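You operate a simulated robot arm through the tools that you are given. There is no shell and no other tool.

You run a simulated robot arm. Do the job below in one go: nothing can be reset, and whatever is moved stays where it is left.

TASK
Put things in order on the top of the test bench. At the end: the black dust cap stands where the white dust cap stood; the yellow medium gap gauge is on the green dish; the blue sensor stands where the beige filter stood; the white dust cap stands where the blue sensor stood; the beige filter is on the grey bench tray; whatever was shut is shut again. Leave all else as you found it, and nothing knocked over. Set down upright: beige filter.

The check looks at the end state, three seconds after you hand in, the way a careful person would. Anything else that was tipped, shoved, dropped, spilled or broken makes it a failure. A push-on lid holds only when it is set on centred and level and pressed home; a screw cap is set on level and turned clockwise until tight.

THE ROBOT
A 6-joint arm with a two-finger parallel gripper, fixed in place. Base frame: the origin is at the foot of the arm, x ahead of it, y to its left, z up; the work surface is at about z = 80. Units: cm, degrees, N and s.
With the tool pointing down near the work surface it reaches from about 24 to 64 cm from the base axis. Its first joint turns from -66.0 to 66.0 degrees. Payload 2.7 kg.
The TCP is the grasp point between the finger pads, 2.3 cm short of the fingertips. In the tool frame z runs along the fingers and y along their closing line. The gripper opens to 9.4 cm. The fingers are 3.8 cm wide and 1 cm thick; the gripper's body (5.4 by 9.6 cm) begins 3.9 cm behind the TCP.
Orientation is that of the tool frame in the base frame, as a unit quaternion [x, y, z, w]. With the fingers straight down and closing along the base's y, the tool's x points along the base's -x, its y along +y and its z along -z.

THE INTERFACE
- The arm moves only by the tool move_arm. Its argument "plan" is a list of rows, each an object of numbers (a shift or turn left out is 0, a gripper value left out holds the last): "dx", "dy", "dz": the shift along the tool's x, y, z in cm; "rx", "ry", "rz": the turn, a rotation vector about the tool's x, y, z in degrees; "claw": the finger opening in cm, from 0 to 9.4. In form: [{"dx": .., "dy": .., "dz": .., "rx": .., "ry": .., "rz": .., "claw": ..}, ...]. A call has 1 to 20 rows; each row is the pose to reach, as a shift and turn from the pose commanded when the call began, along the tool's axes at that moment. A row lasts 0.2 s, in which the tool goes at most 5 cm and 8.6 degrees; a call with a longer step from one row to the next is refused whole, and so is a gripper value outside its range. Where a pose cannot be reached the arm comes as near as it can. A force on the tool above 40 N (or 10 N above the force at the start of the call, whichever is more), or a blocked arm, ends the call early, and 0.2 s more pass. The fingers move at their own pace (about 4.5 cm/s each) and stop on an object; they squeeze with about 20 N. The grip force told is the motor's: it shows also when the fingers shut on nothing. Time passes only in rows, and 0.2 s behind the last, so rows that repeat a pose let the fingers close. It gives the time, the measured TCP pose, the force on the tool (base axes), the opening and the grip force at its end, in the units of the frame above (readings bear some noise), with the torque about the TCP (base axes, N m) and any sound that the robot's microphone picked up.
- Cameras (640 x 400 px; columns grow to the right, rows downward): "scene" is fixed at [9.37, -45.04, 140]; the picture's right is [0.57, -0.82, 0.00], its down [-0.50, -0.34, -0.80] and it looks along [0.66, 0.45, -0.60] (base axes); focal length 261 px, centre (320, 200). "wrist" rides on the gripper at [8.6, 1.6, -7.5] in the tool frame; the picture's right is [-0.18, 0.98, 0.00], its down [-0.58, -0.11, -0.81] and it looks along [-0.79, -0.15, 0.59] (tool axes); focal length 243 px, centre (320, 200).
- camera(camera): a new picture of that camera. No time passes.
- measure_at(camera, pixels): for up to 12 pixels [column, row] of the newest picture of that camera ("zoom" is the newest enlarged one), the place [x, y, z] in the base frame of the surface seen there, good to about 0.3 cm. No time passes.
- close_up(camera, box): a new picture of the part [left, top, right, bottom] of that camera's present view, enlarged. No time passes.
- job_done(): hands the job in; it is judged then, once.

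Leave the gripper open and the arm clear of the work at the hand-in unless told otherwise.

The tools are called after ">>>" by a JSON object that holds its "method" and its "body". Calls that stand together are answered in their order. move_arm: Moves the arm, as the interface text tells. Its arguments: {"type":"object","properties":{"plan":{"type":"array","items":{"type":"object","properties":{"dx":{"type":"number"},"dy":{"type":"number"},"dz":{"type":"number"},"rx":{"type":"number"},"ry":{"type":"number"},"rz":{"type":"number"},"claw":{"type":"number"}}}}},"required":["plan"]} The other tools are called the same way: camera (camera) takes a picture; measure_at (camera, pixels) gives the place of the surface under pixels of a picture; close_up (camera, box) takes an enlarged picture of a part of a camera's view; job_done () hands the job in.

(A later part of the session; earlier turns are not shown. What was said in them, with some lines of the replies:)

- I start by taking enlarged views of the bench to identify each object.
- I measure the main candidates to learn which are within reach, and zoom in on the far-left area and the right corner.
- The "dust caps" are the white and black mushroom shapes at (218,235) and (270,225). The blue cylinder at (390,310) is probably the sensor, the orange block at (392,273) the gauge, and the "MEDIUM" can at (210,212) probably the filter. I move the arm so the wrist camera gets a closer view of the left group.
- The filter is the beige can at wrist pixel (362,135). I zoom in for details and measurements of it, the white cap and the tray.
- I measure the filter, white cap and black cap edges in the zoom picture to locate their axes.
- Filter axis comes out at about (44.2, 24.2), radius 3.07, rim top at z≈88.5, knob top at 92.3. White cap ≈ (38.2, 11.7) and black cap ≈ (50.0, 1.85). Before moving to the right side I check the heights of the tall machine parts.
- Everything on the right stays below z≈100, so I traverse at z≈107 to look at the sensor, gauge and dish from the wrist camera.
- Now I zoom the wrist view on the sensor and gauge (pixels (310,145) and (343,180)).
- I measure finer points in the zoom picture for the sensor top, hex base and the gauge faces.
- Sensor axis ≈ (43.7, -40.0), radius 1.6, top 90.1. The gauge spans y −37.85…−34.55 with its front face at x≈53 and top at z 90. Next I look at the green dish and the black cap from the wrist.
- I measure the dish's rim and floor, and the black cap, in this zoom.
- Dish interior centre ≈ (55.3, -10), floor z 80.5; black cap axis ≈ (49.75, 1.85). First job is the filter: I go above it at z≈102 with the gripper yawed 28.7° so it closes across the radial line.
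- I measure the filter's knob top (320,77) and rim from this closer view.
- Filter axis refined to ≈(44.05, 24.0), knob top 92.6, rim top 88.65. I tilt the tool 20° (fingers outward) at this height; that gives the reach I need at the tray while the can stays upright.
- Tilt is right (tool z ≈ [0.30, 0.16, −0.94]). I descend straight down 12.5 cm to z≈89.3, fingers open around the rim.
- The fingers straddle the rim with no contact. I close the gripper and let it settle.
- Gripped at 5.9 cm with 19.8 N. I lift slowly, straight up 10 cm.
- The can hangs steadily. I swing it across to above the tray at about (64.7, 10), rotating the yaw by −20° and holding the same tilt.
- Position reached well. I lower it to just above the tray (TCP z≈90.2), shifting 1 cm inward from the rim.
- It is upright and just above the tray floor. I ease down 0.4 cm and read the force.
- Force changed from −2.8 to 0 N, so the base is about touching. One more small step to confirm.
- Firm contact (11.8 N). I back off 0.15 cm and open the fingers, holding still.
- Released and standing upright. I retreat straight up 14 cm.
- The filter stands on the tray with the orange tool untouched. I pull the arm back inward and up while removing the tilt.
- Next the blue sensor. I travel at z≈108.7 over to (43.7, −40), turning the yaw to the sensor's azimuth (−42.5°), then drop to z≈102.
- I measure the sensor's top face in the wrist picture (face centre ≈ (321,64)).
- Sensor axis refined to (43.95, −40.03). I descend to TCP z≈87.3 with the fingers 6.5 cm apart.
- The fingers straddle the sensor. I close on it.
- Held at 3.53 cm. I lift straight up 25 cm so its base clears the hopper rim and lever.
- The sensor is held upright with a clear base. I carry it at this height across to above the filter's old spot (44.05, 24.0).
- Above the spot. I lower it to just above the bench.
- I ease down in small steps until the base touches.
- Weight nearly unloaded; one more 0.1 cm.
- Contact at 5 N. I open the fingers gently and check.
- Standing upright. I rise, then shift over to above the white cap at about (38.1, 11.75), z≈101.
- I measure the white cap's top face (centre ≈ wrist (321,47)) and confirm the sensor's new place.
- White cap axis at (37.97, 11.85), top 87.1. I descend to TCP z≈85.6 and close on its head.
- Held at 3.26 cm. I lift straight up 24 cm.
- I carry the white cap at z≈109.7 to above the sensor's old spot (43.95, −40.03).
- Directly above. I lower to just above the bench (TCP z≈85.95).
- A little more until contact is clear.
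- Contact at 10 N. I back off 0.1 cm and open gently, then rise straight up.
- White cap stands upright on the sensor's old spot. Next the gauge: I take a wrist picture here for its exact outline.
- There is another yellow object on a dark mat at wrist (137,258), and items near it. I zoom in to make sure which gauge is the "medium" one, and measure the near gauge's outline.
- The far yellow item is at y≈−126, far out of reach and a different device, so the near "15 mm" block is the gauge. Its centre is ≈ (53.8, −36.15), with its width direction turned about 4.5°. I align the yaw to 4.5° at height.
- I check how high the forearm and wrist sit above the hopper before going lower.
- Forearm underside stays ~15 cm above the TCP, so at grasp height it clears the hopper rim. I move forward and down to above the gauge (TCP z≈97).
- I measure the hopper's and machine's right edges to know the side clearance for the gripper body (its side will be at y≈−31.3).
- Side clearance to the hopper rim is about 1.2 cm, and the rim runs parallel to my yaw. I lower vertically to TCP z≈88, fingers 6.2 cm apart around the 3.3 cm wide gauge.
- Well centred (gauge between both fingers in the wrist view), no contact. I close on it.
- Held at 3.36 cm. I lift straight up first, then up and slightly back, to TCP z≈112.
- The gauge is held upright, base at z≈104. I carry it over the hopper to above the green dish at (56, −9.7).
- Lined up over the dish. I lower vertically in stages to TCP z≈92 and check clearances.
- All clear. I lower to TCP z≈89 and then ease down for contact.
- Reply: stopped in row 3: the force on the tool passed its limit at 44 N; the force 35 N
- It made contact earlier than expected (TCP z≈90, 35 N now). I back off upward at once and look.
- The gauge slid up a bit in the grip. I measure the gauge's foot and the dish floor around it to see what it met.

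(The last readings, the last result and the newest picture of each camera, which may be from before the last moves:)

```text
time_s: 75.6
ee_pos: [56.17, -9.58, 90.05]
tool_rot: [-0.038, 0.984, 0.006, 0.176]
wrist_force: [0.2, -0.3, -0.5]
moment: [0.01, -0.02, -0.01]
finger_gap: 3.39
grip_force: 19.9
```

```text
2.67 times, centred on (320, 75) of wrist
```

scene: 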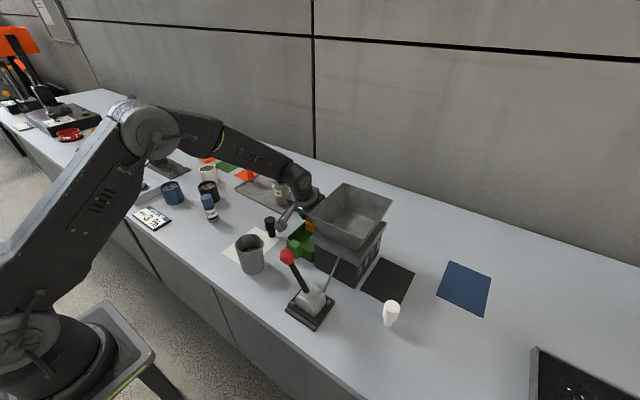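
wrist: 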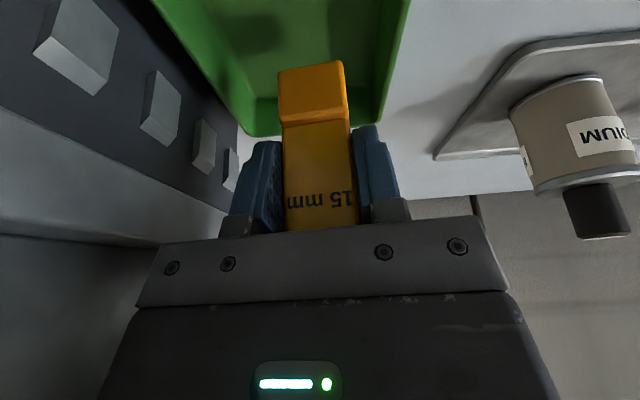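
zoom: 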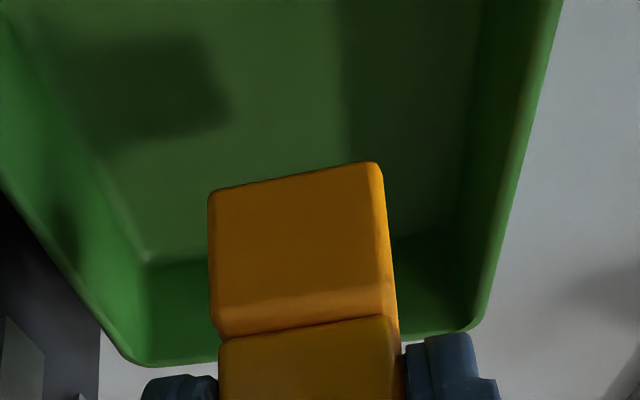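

The gauge's foot is now at z≈84.6 and met resistance near rim height (84), well above the visible floor (80.5). I probe gently here with a tiny step to learn the support height.

>>> {"method": "move_arm", "body": {"plan": [{"dx": 0.034, "dz": 0.094}, {"dx": 0.068, "dz": 0.188}]}}

>>> {"method": "close_up", "body": {"camera": "scene", "box": [285, 210, 325, 260]}}

```text
time_s: 76.2
ee_pos: [56.2, -9.58, 89.87]
tool_rot: [-0.039, 0.983, 0.004, 0.179]
wrist_force: [0.7, 0.0, 0.2]
moment: [0.01, -0.01, 0.0]
finger_gap: 3.34
grip_force: 19.5
```

```text
8.00 times, centred on (305, 235) of scene
```

zoom: 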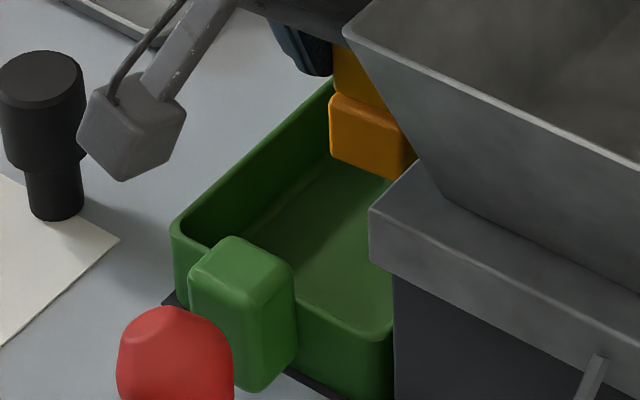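

No force yet at z 89.87. I continue the gentle probing.

>>> {"method": "move_arm", "body": {"plan": [{"dx": 0.05, "dz": 0.14}, {"dx": 0.1, "dz": 0.28}]}}

```text
time_s: 76.8
ee_pos: [56.47, -9.57, 89.9]
tool_rot: [-0.039, 0.982, 0.005, 0.182]
wrist_force: [-5.5, 0.4, 15.3]
moment: [0.18, 0.14, 0.04]
finger_gap: 3.37
grip_force: 19.6
```

Contact again at z≈89.9, with the reaction near the gauge's rear-left edge. I back off to zero load and inspect the gauge's attitude in the grip.

>>> {"method": "move_arm", "body": {"plan": [{"dx": -0.1, "dz": -0.28}, {"dx": -0.14, "dz": -0.38}, {"dx": -0.14, "dz": -0.38}]}}

>>> {"method": "camera", "body": {"camera": "wrist"}}

>>> {"method": "close_up", "body": {"camera": "wrist", "box": [220, 30, 420, 240]}}

>>> {"method": "measure_at", "body": {"camera": "wrist", "pixels": [[310, 75], [310, 85], [311, 95], [312, 105], [312, 114], [315, 135], [318, 160], [320, 185], [321, 205], [322, 225], [295, 170], [345, 170]]}}

```text
time_s: 77.6
ee_pos: [56.3, -9.59, 90.04]
tool_rot: [-0.038, 0.983, 0.005, 0.178]
wrist_force: [-0.4, -0.1, -1.0]
moment: [-0.02, 0.01, 0.03]
finger_gap: 3.38
grip_force: 20.1
```

```text
taken
```

wrist: 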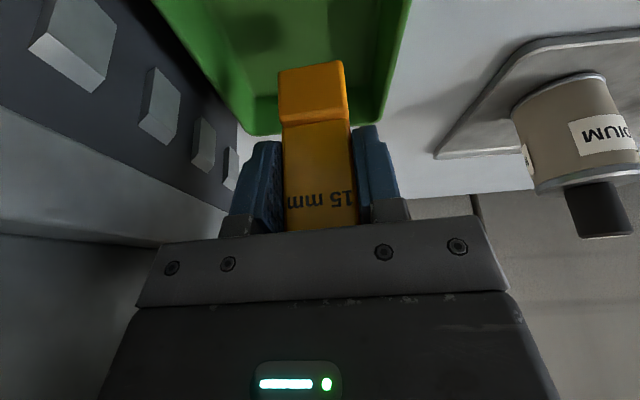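

```text
1.90 times, centred on (320, 135) of wrist
```

zoom: 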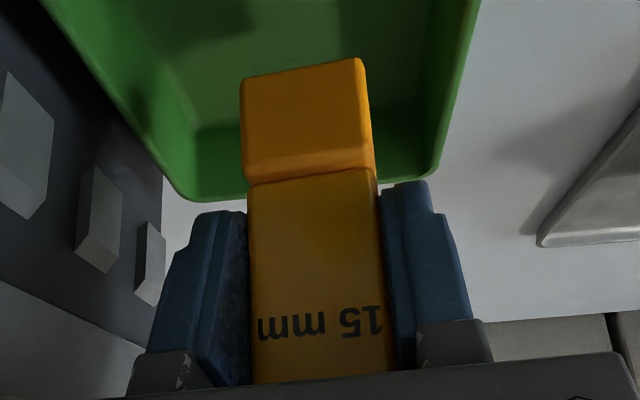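

```text
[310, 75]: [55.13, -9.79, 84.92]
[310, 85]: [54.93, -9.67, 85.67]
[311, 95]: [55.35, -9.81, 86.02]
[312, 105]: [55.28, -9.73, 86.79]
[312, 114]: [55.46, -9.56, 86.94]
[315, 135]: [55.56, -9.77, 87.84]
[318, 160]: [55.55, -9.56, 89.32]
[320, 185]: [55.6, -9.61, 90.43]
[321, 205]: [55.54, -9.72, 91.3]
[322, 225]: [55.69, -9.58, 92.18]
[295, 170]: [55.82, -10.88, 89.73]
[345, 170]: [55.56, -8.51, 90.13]
```

The gauge is still practically vertical in the grip; it is just pushed up toward the palm. The dish supports it at its rim plane (z≈84.3), as if solid. I want to know whether that support is level, so I probe 2 cm nearer the base.

>>> {"method": "move_arm", "body": {"plan": [{"dx": -0.2, "dz": -0.56}, {"dx": 0.7, "dz": -0.9}, {"dx": 1.68, "dz": -1.25}, {"dx": 1.78, "dz": -0.97}, {"dx": 1.88, "dz": -0.69}, {"dx": 1.88, "dz": -0.69}]}}

```text
time_s: 79.0
ee_pos: [54.34, -9.8, 90.14]
tool_rot: [-0.039, 0.983, 0.004, 0.18]
wrist_force: [1.0, -0.7, -0.7]
moment: [0.0, 0.01, -0.03]
finger_gap: 3.37
grip_force: 19.9
```

>>> {"method": "move_arm", "body": {"plan": [{"dx": 0.034, "dz": 0.094}, {"dx": 0.068, "dz": 0.188}, {"dx": 0.085, "dz": 0.235}]}}

```text
time_s: 79.8
ee_pos: [54.35, -9.81, 89.97]
tool_rot: [-0.039, 0.983, 0.005, 0.181]
wrist_force: [-2.6, -0.8, 9.8]
moment: [0.05, 0.03, 0.03]
finger_gap: 3.36
grip_force: 20.0
```

Same height 2 cm away, so the support is level. The tool's pitch drifted by about 0.8°, so I correct it, unload, and read the force.

>>> {"method": "move_arm", "body": {"plan": [{"dx": -0.04, "dz": -0.11, "ry": 0.8}, {"dx": -0.04, "dz": -0.11, "ry": 0.8}]}}

```text
time_s: 80.4
ee_pos: [54.44, -9.73, 90.12]
tool_rot: [-0.039, 0.984, 0.005, 0.174]
wrist_force: [1.4, -0.2, 5.4]
moment: [0.05, -0.14, -0.04]
finger_gap: 3.38
grip_force: 20.2
```

Light 5 N support, pitch back to 20°. I open the fingers slowly.

>>> {"method": "move_arm", "body": {"plan": [{"claw": 3.5}, {"claw": 3.7}, {"claw": 4.0}, {"claw": 4.4}, {"claw": 4.4}, {"claw": 4.4}]}}

>>> {"method": "camera", "body": {"camera": "wrist"}}

>>> {"method": "close_up", "body": {"camera": "scene", "box": [260, 180, 340, 250]}}

```text
time_s: 81.8
ee_pos: [54.42, -9.81, 90.01]
tool_rot: [-0.039, 0.984, 0.004, 0.173]
wrist_force: [-1.8, -0.5, 7.3]
moment: [0.0, -0.01, 0.0]
finger_gap: 4.4
grip_force: 0.0
```

```text
taken
```

wrist: 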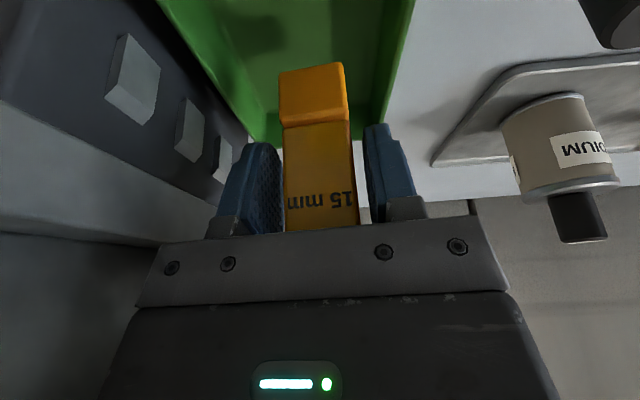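

```text
5.71 times, centred on (300, 215) of scene
```

zoom: 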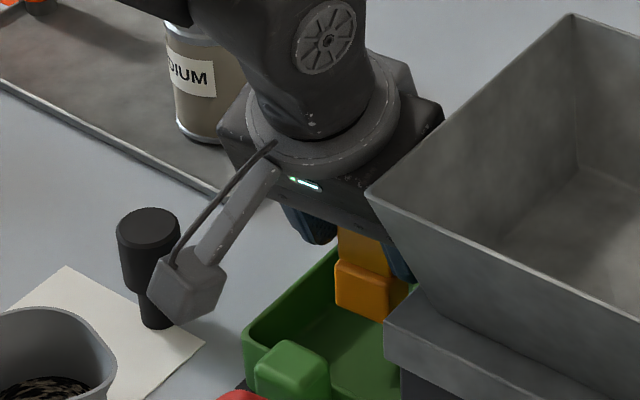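

Fingers are clear of the gauge; its top still touches the palm. I rise very slowly 0.3 cm and watch.

>>> {"method": "move_arm", "body": {"plan": [{"dx": -0.03, "dz": -0.09}, {"dx": -0.07, "dz": -0.19}, {"dx": -0.1, "dz": -0.28}]}}

>>> {"method": "camera", "body": {"camera": "wrist"}}

>>> {"method": "measure_at", "body": {"camera": "wrist", "pixels": [[312, 72], [312, 85], [315, 135], [318, 160], [320, 185], [321, 205], [322, 222], [295, 170], [345, 170], [310, 55]]}}

```text
time_s: 82.6
ee_pos: [54.34, -9.67, 90.27]
tool_rot: [-0.039, 0.984, 0.004, 0.173]
wrist_force: [-0.2, -0.6, 0.0]
moment: [-0.02, -0.03, -0.01]
finger_gap: 4.4
grip_force: 0.0
```

```text
taken
```

wrist: 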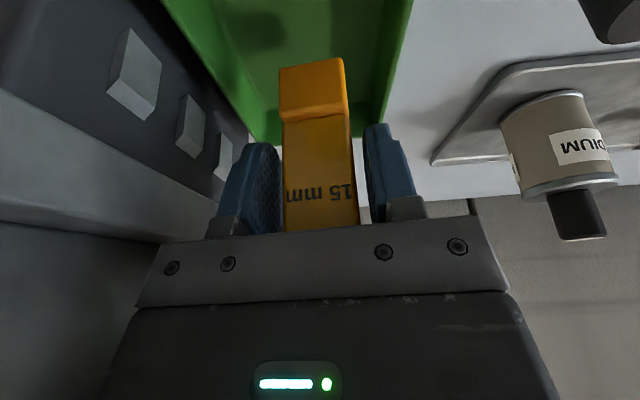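

```text
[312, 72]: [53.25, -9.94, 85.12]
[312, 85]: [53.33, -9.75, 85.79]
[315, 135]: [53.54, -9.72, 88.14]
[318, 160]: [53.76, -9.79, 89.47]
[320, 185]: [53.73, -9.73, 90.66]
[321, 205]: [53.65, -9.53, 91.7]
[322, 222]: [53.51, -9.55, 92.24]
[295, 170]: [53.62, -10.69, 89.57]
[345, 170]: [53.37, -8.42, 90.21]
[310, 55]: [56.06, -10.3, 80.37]
```

It stands on its own, vertical, with zero force on the tool. I open wider and withdraw straight up slowly, then faster.

>>> {"method": "move_arm", "body": {"plan": [{"claw": 6.2}, {"claw": 6.2}, {"claw": 6.2}, {"dx": -0.17, "dz": -0.47, "claw": 6.2}, {"dx": -0.51, "dz": -1.41, "claw": 6.2}, {"dx": -1.2, "dz": -3.3, "claw": 6.2}, {"dx": -2.4, "dz": -6.6, "claw": 6.2}, {"dx": -3.8, "dz": -10.3, "claw": 6.2}, {"dx": -5.1, "dz": -14.1, "claw": 6.2}, {"dx": -5.1, "dz": -14.1, "claw": 6.2}]}}

>>> {"method": "camera", "body": {"camera": "wrist"}}

>>> {"method": "close_up", "body": {"camera": "scene", "box": [260, 180, 340, 250]}}

```text
time_s: 84.8
ee_pos: [54.39, -9.75, 105.27]
tool_rot: [-0.039, 0.984, 0.005, 0.173]
wrist_force: [-0.4, -0.8, 0.9]
moment: [-0.01, -0.01, 0.02]
finger_gap: 6.18
grip_force: 0.1
```

```text
taken
```

wrist: 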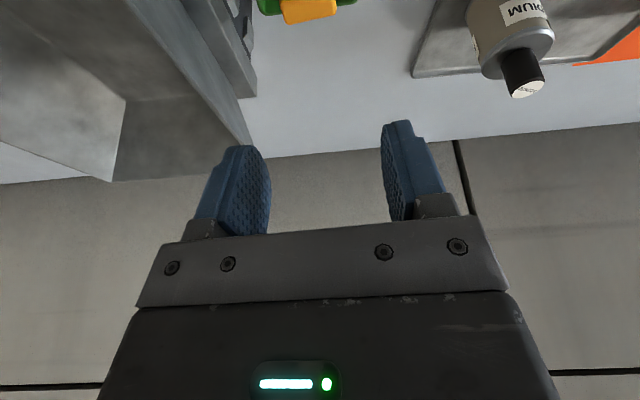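

```text
5.71 times, centred on (300, 215) of scene
```

zoom: 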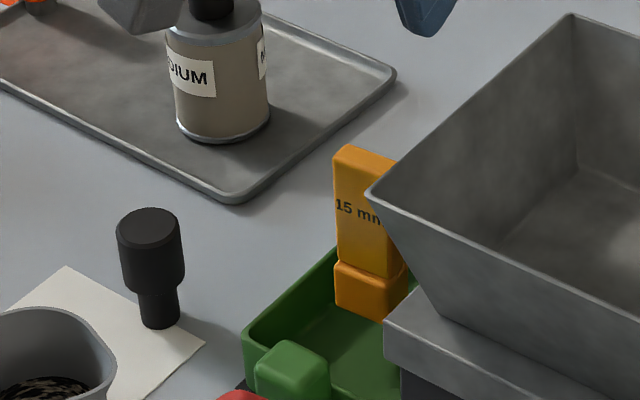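

The gauge stands in the dish area. I measure its top and foot to see at what height it rests.

>>> {"method": "measure_at", "body": {"camera": "zoom", "pixels": [[360, 155], [357, 250], [360, 310], [365, 318], [340, 290], [375, 200], [345, 170], [330, 330]]}}

>>> {"method": "close_up", "body": {"camera": "scene", "box": [290, 190, 330, 240]}}

```text
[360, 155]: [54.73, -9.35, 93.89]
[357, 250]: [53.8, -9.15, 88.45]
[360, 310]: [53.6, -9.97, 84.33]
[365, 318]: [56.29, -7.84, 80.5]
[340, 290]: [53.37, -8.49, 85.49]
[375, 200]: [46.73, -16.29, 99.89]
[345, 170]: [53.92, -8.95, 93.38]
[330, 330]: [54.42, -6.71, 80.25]
```

```text
8.00 times, centred on (310, 215) of scene
```

zoom: 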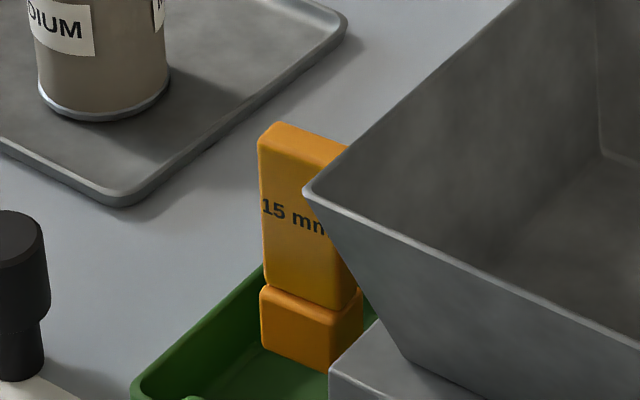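

It rests steady at the dish's rim level (foot z≈84.2), centred over the dish. Last is the black cap. First I pull back and remove the tilt.

>>> {"method": "move_arm", "body": {"plan": [{"dx": 1.2, "dz": -2.4, "ry": 2}, {"dx": 3.0, "dz": -3.6, "ry": 5}, {"dx": 5.2, "dz": -4.6, "ry": 9}, {"dx": 7.6, "dz": -5.6, "ry": 13}, {"dx": 10, "dz": -6.7, "ry": 17}, {"dx": 12.1, "dz": -7.6, "ry": 20}, {"dx": 12.1, "dz": -7.6, "ry": 20}]}}

>>> {"method": "camera", "body": {"camera": "wrist"}}

>>> {"method": "camera", "body": {"camera": "scene"}}

```text
time_s: 86.4
ee_pos: [40.4, -10.81, 108.39]
tool_rot: [-0.039, 0.999, -0.002, -0.001]
wrist_force: [-0.3, 0.1, -0.1]
moment: [0.02, 0.02, 0.0]
finger_gap: 6.2
grip_force: 0.2
```

```text
taken
```

wrist: 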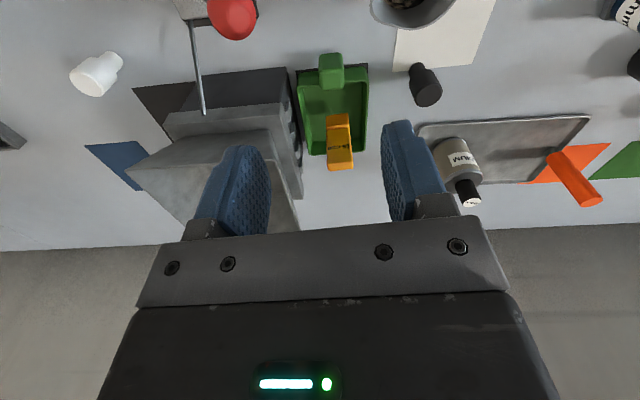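

```text
taken
```

scene: 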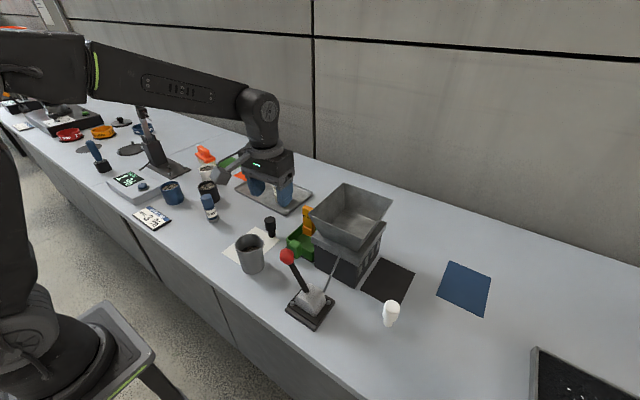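

I move above the black cap (49.75, 1.85) at z≈102 with yaw −20°, so the wrist camera avoids the grey cup.

>>> {"method": "move_arm", "body": {"plan": [{"dx": -1.5, "dy": 1.7, "dz": 0.9, "rz": 3.5}, {"dx": -3.8, "dy": 4.4, "dz": 2.4, "rz": 9}, {"dx": -6.2, "dy": 7.1, "dz": 3.8, "rz": 14.7}, {"dx": -8.6, "dy": 9.9, "dz": 5.3, "rz": 20.4}, {"dx": -10.31, "dy": 11.89, "dz": 6.4, "rz": 24.5}, {"dx": -10.31, "dy": 11.89, "dz": 6.4, "rz": 24.5}]}}

>>> {"method": "camera", "body": {"camera": "wrist"}}

>>> {"method": "close_up", "body": {"camera": "wrist", "box": [240, 0, 400, 100]}}

>>> {"method": "close_up", "body": {"camera": "scene", "box": [180, 140, 340, 280]}}

```text
time_s: 87.8
ee_pos: [49.8, 1.88, 101.97]
tool_rot: [0.175, 0.985, -0.003, -0.001]
wrist_force: [-0.1, 0.5, 0.4]
moment: [0.02, 0.02, 0.01]
finger_gap: 6.19
grip_force: 0.1
```

```text
taken
```

wrist: 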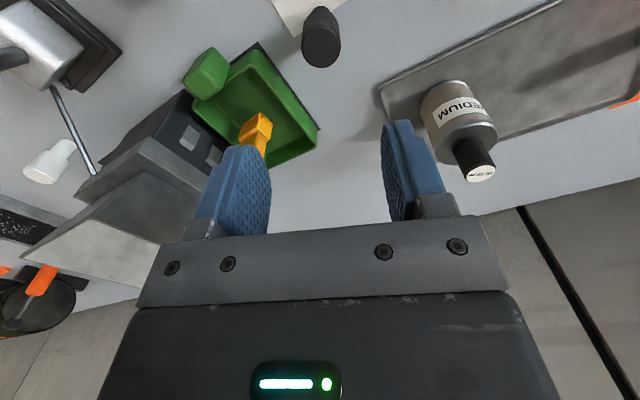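

```text
4.00 times, centred on (320, 50) of wrist
```

zoom: 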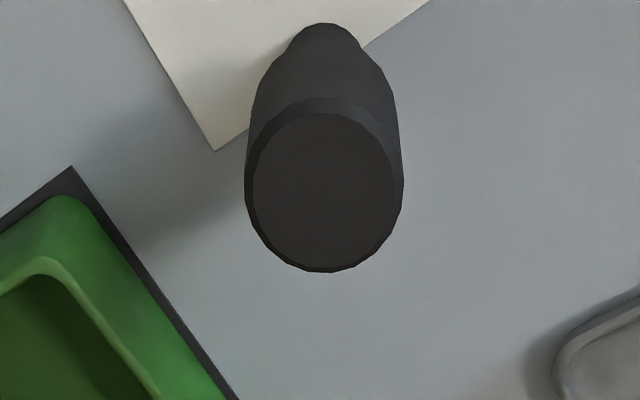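

```text
2.86 times, centred on (260, 210) of scene
```

zoom: 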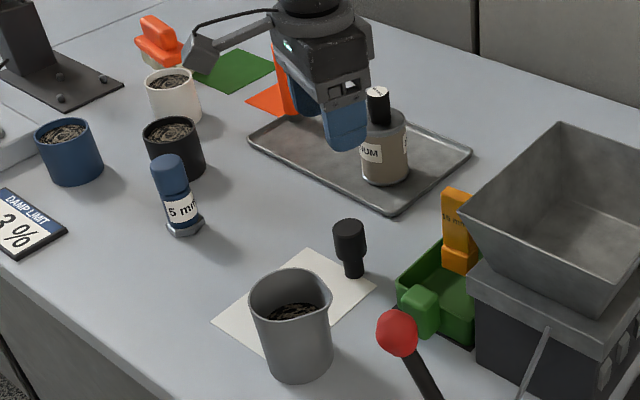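

Now I measure the black cap's top face (centre ≈ wrist (321,47)) and the grey cup's rim.

>>> {"method": "measure_at", "body": {"camera": "wrist", "pixels": [[321, 47], [305, 47], [337, 47], [321, 64], [321, 31], [310, 35], [333, 35], [310, 60], [333, 60]]}}

>>> {"method": "measure_at", "body": {"camera": "zoom", "pixels": [[252, 300], [330, 298], [275, 275], [312, 273], [290, 322], [328, 310], [300, 268], [335, 300]]}}

```text
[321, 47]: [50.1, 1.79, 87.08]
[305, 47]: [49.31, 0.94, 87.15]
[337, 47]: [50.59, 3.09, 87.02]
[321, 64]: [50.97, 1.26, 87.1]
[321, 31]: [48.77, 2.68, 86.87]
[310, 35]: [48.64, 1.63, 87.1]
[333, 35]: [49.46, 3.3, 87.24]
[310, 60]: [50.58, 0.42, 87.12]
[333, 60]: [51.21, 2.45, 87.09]
```

```text
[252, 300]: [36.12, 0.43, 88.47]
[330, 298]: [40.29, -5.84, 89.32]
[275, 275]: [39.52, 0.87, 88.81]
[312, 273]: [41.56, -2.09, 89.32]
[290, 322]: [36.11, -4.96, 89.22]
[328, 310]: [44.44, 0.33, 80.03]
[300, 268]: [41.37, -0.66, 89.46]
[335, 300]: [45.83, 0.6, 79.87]
```

Black cap axis at (49.93, 1.94); cup rim is well clear (z≈89.3, nearest x≈42). I descend to TCP z≈85.9 and close on its head.

>>> {"method": "move_arm", "body": {"plan": [{"dx": -0.08, "dy": 0.08, "dz": 4, "claw": 6}, {"dx": -0.08, "dy": 0.08, "dz": 8, "claw": 6}, {"dx": -0.08, "dy": 0.08, "dz": 12, "claw": 6}, {"dx": -0.08, "dy": 0.08, "dz": 14.8, "claw": 6}, {"dx": -0.08, "dy": 0.08, "dz": 16.1, "claw": 6}, {"dx": -0.08, "dy": 0.08, "dz": 16.1, "claw": 6}]}}

>>> {"method": "camera", "body": {"camera": "wrist"}}

>>> {"method": "close_up", "body": {"camera": "scene", "box": [180, 140, 340, 280]}}

```text
time_s: 89.2
ee_pos: [49.89, 1.76, 85.7]
tool_rot: [0.174, 0.985, -0.003, -0.001]
wrist_force: [-0.1, 0.0, -0.6]
moment: [0.05, 0.0, 0.0]
finger_gap: 6.0
grip_force: 0.1
```

```text
taken
```

wrist: 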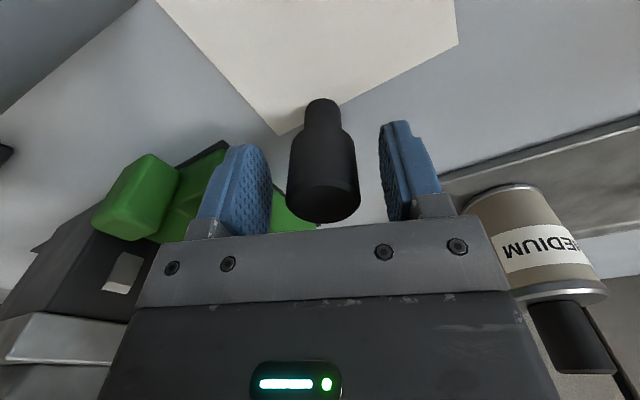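

```text
2.86 times, centred on (260, 210) of scene
```

zoom: 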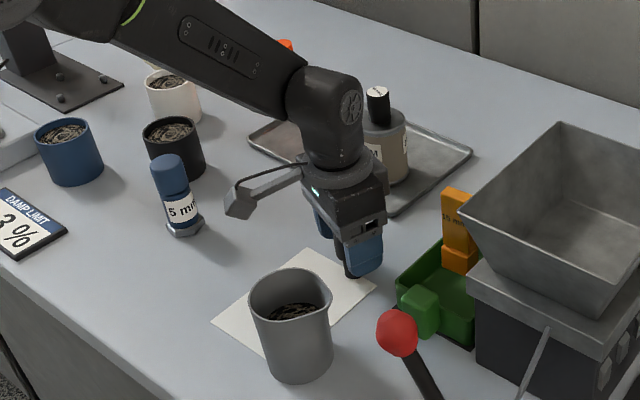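

The cap is centred between the fingers. I close, then lift straight up 12 cm.

>>> {"method": "move_arm", "body": {"plan": [{"claw": 4.5}, {"claw": 3.5}, {"claw": 1.5}, {"claw": 1.5}, {"claw": 1.5}, {"claw": 1.5}]}}

>>> {"method": "move_arm", "body": {"plan": [{"dz": -0.5}, {"dz": -1.5}, {"dz": -4}, {"dz": -8}, {"dz": -12}, {"dz": -12}]}}

>>> {"method": "camera", "body": {"camera": "wrist"}}

```text
time_s: 90.6
ee_pos: [49.92, 1.88, 85.71]
tool_rot: [0.174, 0.985, -0.003, 0.0]
wrist_force: [0.0, -0.9, -0.5]
moment: [0.02, -0.04, -0.04]
finger_gap: 3.22
grip_force: 20.7
```

```text
time_s: 92.0
ee_pos: [49.94, 1.68, 97.72]
tool_rot: [0.174, 0.985, -0.003, -0.001]
wrist_force: [-0.1, -0.9, -1.1]
moment: [-0.02, 0.0, 0.02]
finger_gap: 3.24
grip_force: 19.9
```

```text
taken
```

wrist: 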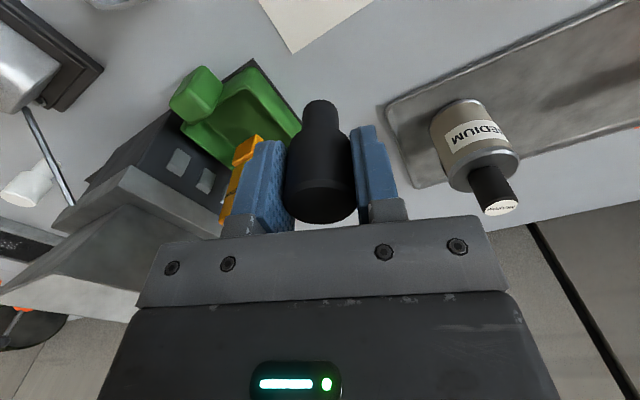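

Held at 3.22 cm, 3.2 cm clear of everything below. I move it over to the white cap's old spot (37.97, 11.85).

>>> {"method": "move_arm", "body": {"plan": [{"dx": 1.5, "dy": 0.55}, {"dx": 4.5, "dy": 1.65}, {"dx": 8, "dy": 2.9}, {"dx": 11.5, "dy": 4.2}, {"dx": 13.8, "dy": 5.0}, {"dx": 14.68, "dy": 5.33}, {"dx": 14.68, "dy": 5.33}]}}

>>> {"method": "close_up", "body": {"camera": "scene", "box": [160, 140, 320, 280]}}

```text
time_s: 93.6
ee_pos: [37.85, 11.79, 97.77]
tool_rot: [0.174, 0.985, -0.003, 0.0]
wrist_force: [0.5, -0.2, -0.6]
moment: [-0.02, 0.01, -0.01]
finger_gap: 3.24
grip_force: 20.2
```

```text
2.86 times, centred on (240, 210) of scene
```

zoom: 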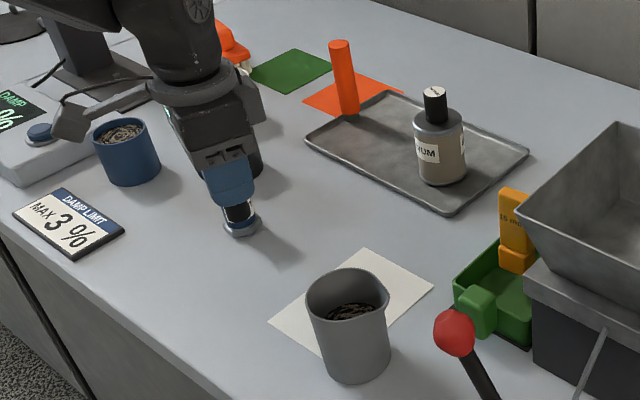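

Above the spot. I lower to just above the bench.

>>> {"method": "move_arm", "body": {"plan": [{"dx": -0.08, "dy": 0.06, "dz": 3}, {"dx": -0.08, "dy": 0.06, "dz": 6.5}, {"dx": -0.08, "dy": 0.06, "dz": 9.3}, {"dx": -0.08, "dy": 0.06, "dz": 11}, {"dx": -0.08, "dy": 0.06, "dz": 11.65}, {"dx": -0.08, "dy": 0.06, "dz": 11.65}]}}

```text
time_s: 95.0
ee_pos: [38.02, 11.87, 86.06]
tool_rot: [0.174, 0.985, -0.002, 0.0]
wrist_force: [-0.9, -0.4, 0.2]
moment: [-0.04, 0.02, -0.02]
finger_gap: 3.23
grip_force: 19.9
```

>>> {"method": "move_arm", "body": {"plan": [{"dz": 0.1}, {"dz": 0.2}, {"dz": 0.27}, {"dz": 0.27}]}}

```text
time_s: 96.0
ee_pos: [37.93, 11.84, 85.71]
tool_rot: [0.174, 0.985, -0.003, -0.001]
wrist_force: [0.1, 0.0, 0.1]
moment: [0.0, 0.01, -0.03]
finger_gap: 3.21
grip_force: 20.1
```

No contact yet at 85.7; I take one more small step.

>>> {"method": "move_arm", "body": {"plan": [{"dz": 0.06}, {"dz": 0.12}, {"dz": 0.12}]}}

```text
time_s: 96.8
ee_pos: [38.0, 11.79, 85.76]
tool_rot: [0.173, 0.985, -0.003, 0.0]
wrist_force: [0.0, 0.3, -0.8]
moment: [-0.03, 0.01, 0.0]
finger_gap: 3.21
grip_force: 19.9
```

>>> {"method": "move_arm", "body": {"plan": [{"dz": 0.06}, {"dz": 0.12}, {"dz": 0.12}]}}

```text
time_s: 97.6
ee_pos: [38.0, 11.82, 85.73]
tool_rot: [0.174, 0.985, -0.002, 0.001]
wrist_force: [-4.6, -2.3, 19.2]
moment: [-0.1, 0.24, 0.02]
finger_gap: 3.22
grip_force: 19.7
```

Contact (19 N). I back off 0.12 cm, open gently and rise.

>>> {"method": "move_arm", "body": {"plan": [{"dz": -0.12}, {"dz": -0.12}, {"dz": -0.12, "claw": 3.5}, {"dz": -0.12, "claw": 4.2}, {"dz": -0.12, "claw": 5.5}, {"dz": -0.12, "claw": 6.5}, {"dz": -0.12, "claw": 6.5}, {"dz": -1.5, "claw": 6.5}, {"dz": -5, "claw": 6.5}, {"dz": -9, "claw": 6.5}, {"dz": -13, "claw": 6.5}, {"dz": -17, "claw": 6.5}, {"dz": -20, "claw": 6.5}, {"dz": -20, "claw": 6.5}]}}

>>> {"method": "camera", "body": {"camera": "wrist"}}

>>> {"method": "camera", "body": {"camera": "scene"}}

>>> {"method": "close_up", "body": {"camera": "scene", "box": [160, 140, 320, 280]}}

```text
time_s: 100.6
ee_pos: [37.87, 11.96, 105.48]
tool_rot: [0.173, 0.985, -0.003, 0.0]
wrist_force: [0.6, -0.2, 0.7]
moment: [0.0, -0.05, -0.01]
finger_gap: 6.52
grip_force: 0.1
```

```text
taken
```

wrist: 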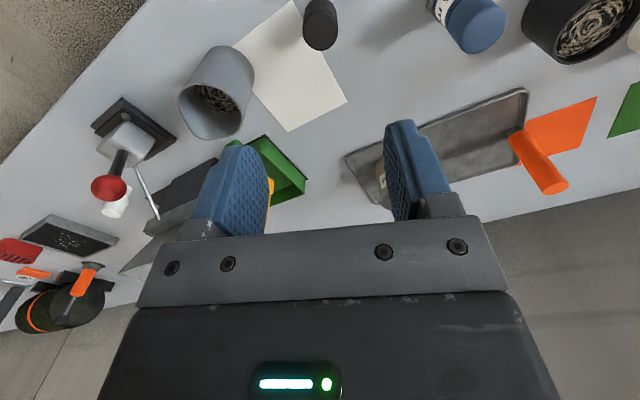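

```text
taken
```

scene: 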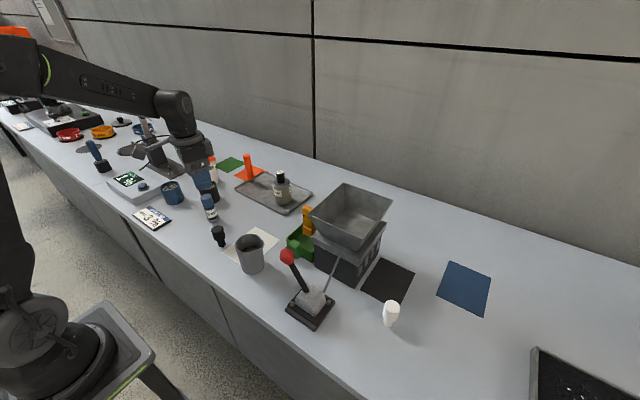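

```text
2.86 times, centred on (240, 210) of scene
```

zoom: 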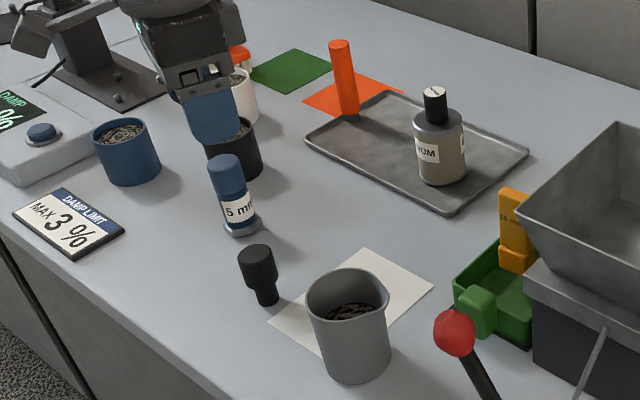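

Black cap stands at the white cap's old spot. I raise the arm clear with the gripper open and take a final look at everything.

>>> {"method": "move_arm", "body": {"plan": [{"dz": -4, "claw": 9.4}, {"dz": -8, "claw": 9.4}, {"dz": -12, "dx": 1, "claw": 9.4}, {"dz": -16, "dx": 3, "claw": 9.4}, {"dz": -20, "dx": 4, "claw": 9.4}, {"dz": -20, "dx": 4, "claw": 9.4}]}}

>>> {"method": "close_up", "body": {"camera": "scene", "box": [180, 140, 340, 260]}}

>>> {"method": "measure_at", "body": {"camera": "zoom", "pixels": [[405, 130], [115, 240], [150, 380]]}}

>>> {"method": "close_up", "body": {"camera": "scene", "box": [270, 180, 430, 340]}}

>>> {"method": "camera", "body": {"camera": "scene"}}

```text
time_s: 102.0
ee_pos: [34.33, 13.46, 125.58]
tool_rot: [0.174, 0.985, -0.002, -0.001]
wrist_force: [0.0, 0.6, -0.1]
moment: [0.0, -0.01, 0.01]
finger_gap: 9.41
grip_force: 0.1
```

```text
3.33 times, centred on (260, 200) of scene
```

zoom: 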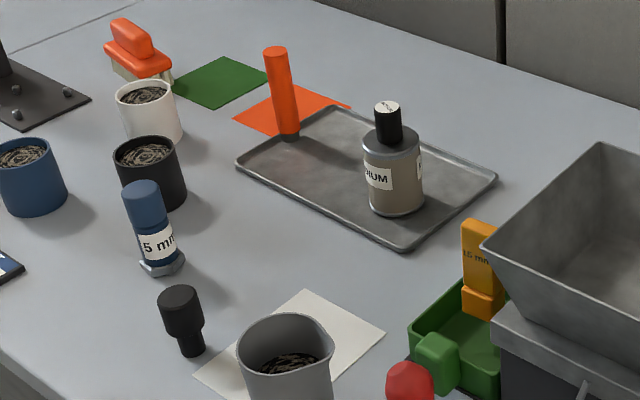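

```text
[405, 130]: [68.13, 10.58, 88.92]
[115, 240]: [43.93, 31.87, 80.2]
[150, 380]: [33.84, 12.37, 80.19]
```

```text
2.50 times, centred on (350, 260) of scene
```

zoom: 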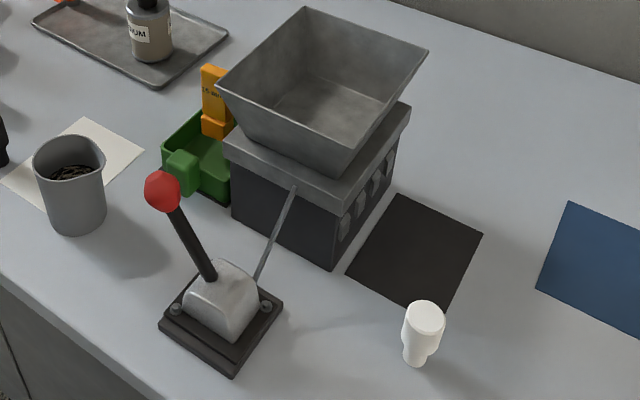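

```text
taken
```

scene: 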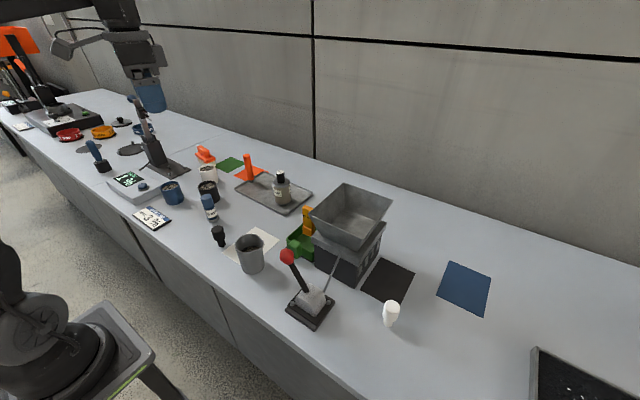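

Every item is in its place and upright: filter on the tray, sensor at the filter's spot, white cap at the sensor's spot, black cap at the white cap's spot, gauge on the green dish. Nothing was opened, nothing else has moved, and the arm is clear with the gripper open, so I hand in.

>>> {"method": "job_done", "body": {}}

```text
The job is handed in.
```

The job is handed in, with all five items where you asked and every one standing upright. I have not seen the check's result.

| Item | Where it is now |
|---|---|
| Beige filter | On the grey bench tray, upright |
| Blue sensor | Where the beige filter stood |
| White dust cap | Where the blue sensor stood |
| Black dust cap | Where the white dust cap stood |
| Yellow gap gauge (marked 15 mm) | On the green dish |

- **Gauge on the dish:** it rests at the dish's rim level (about z = 84.2), not on the visible floor (about z = 80.5). The dish stopped it there, and it met the same height 2 cm away. It was steady when I let go and in the final pictures.
- **Hard contact:** while lowering the gauge I pressed on the dish with up to 44 N before the arm stopped. The gauge slid up in the grip. In the pictures and measurements afterwards the dish looked unmoved and undamaged.
- **Which gauge:** I took the 15 mm block as the medium gauge. It was the only gap gauge I saw within reach.

I opened nothing, so nothing needed shutting. In the final pictures nothing else had moved, and the arm is clear with the gripper open.
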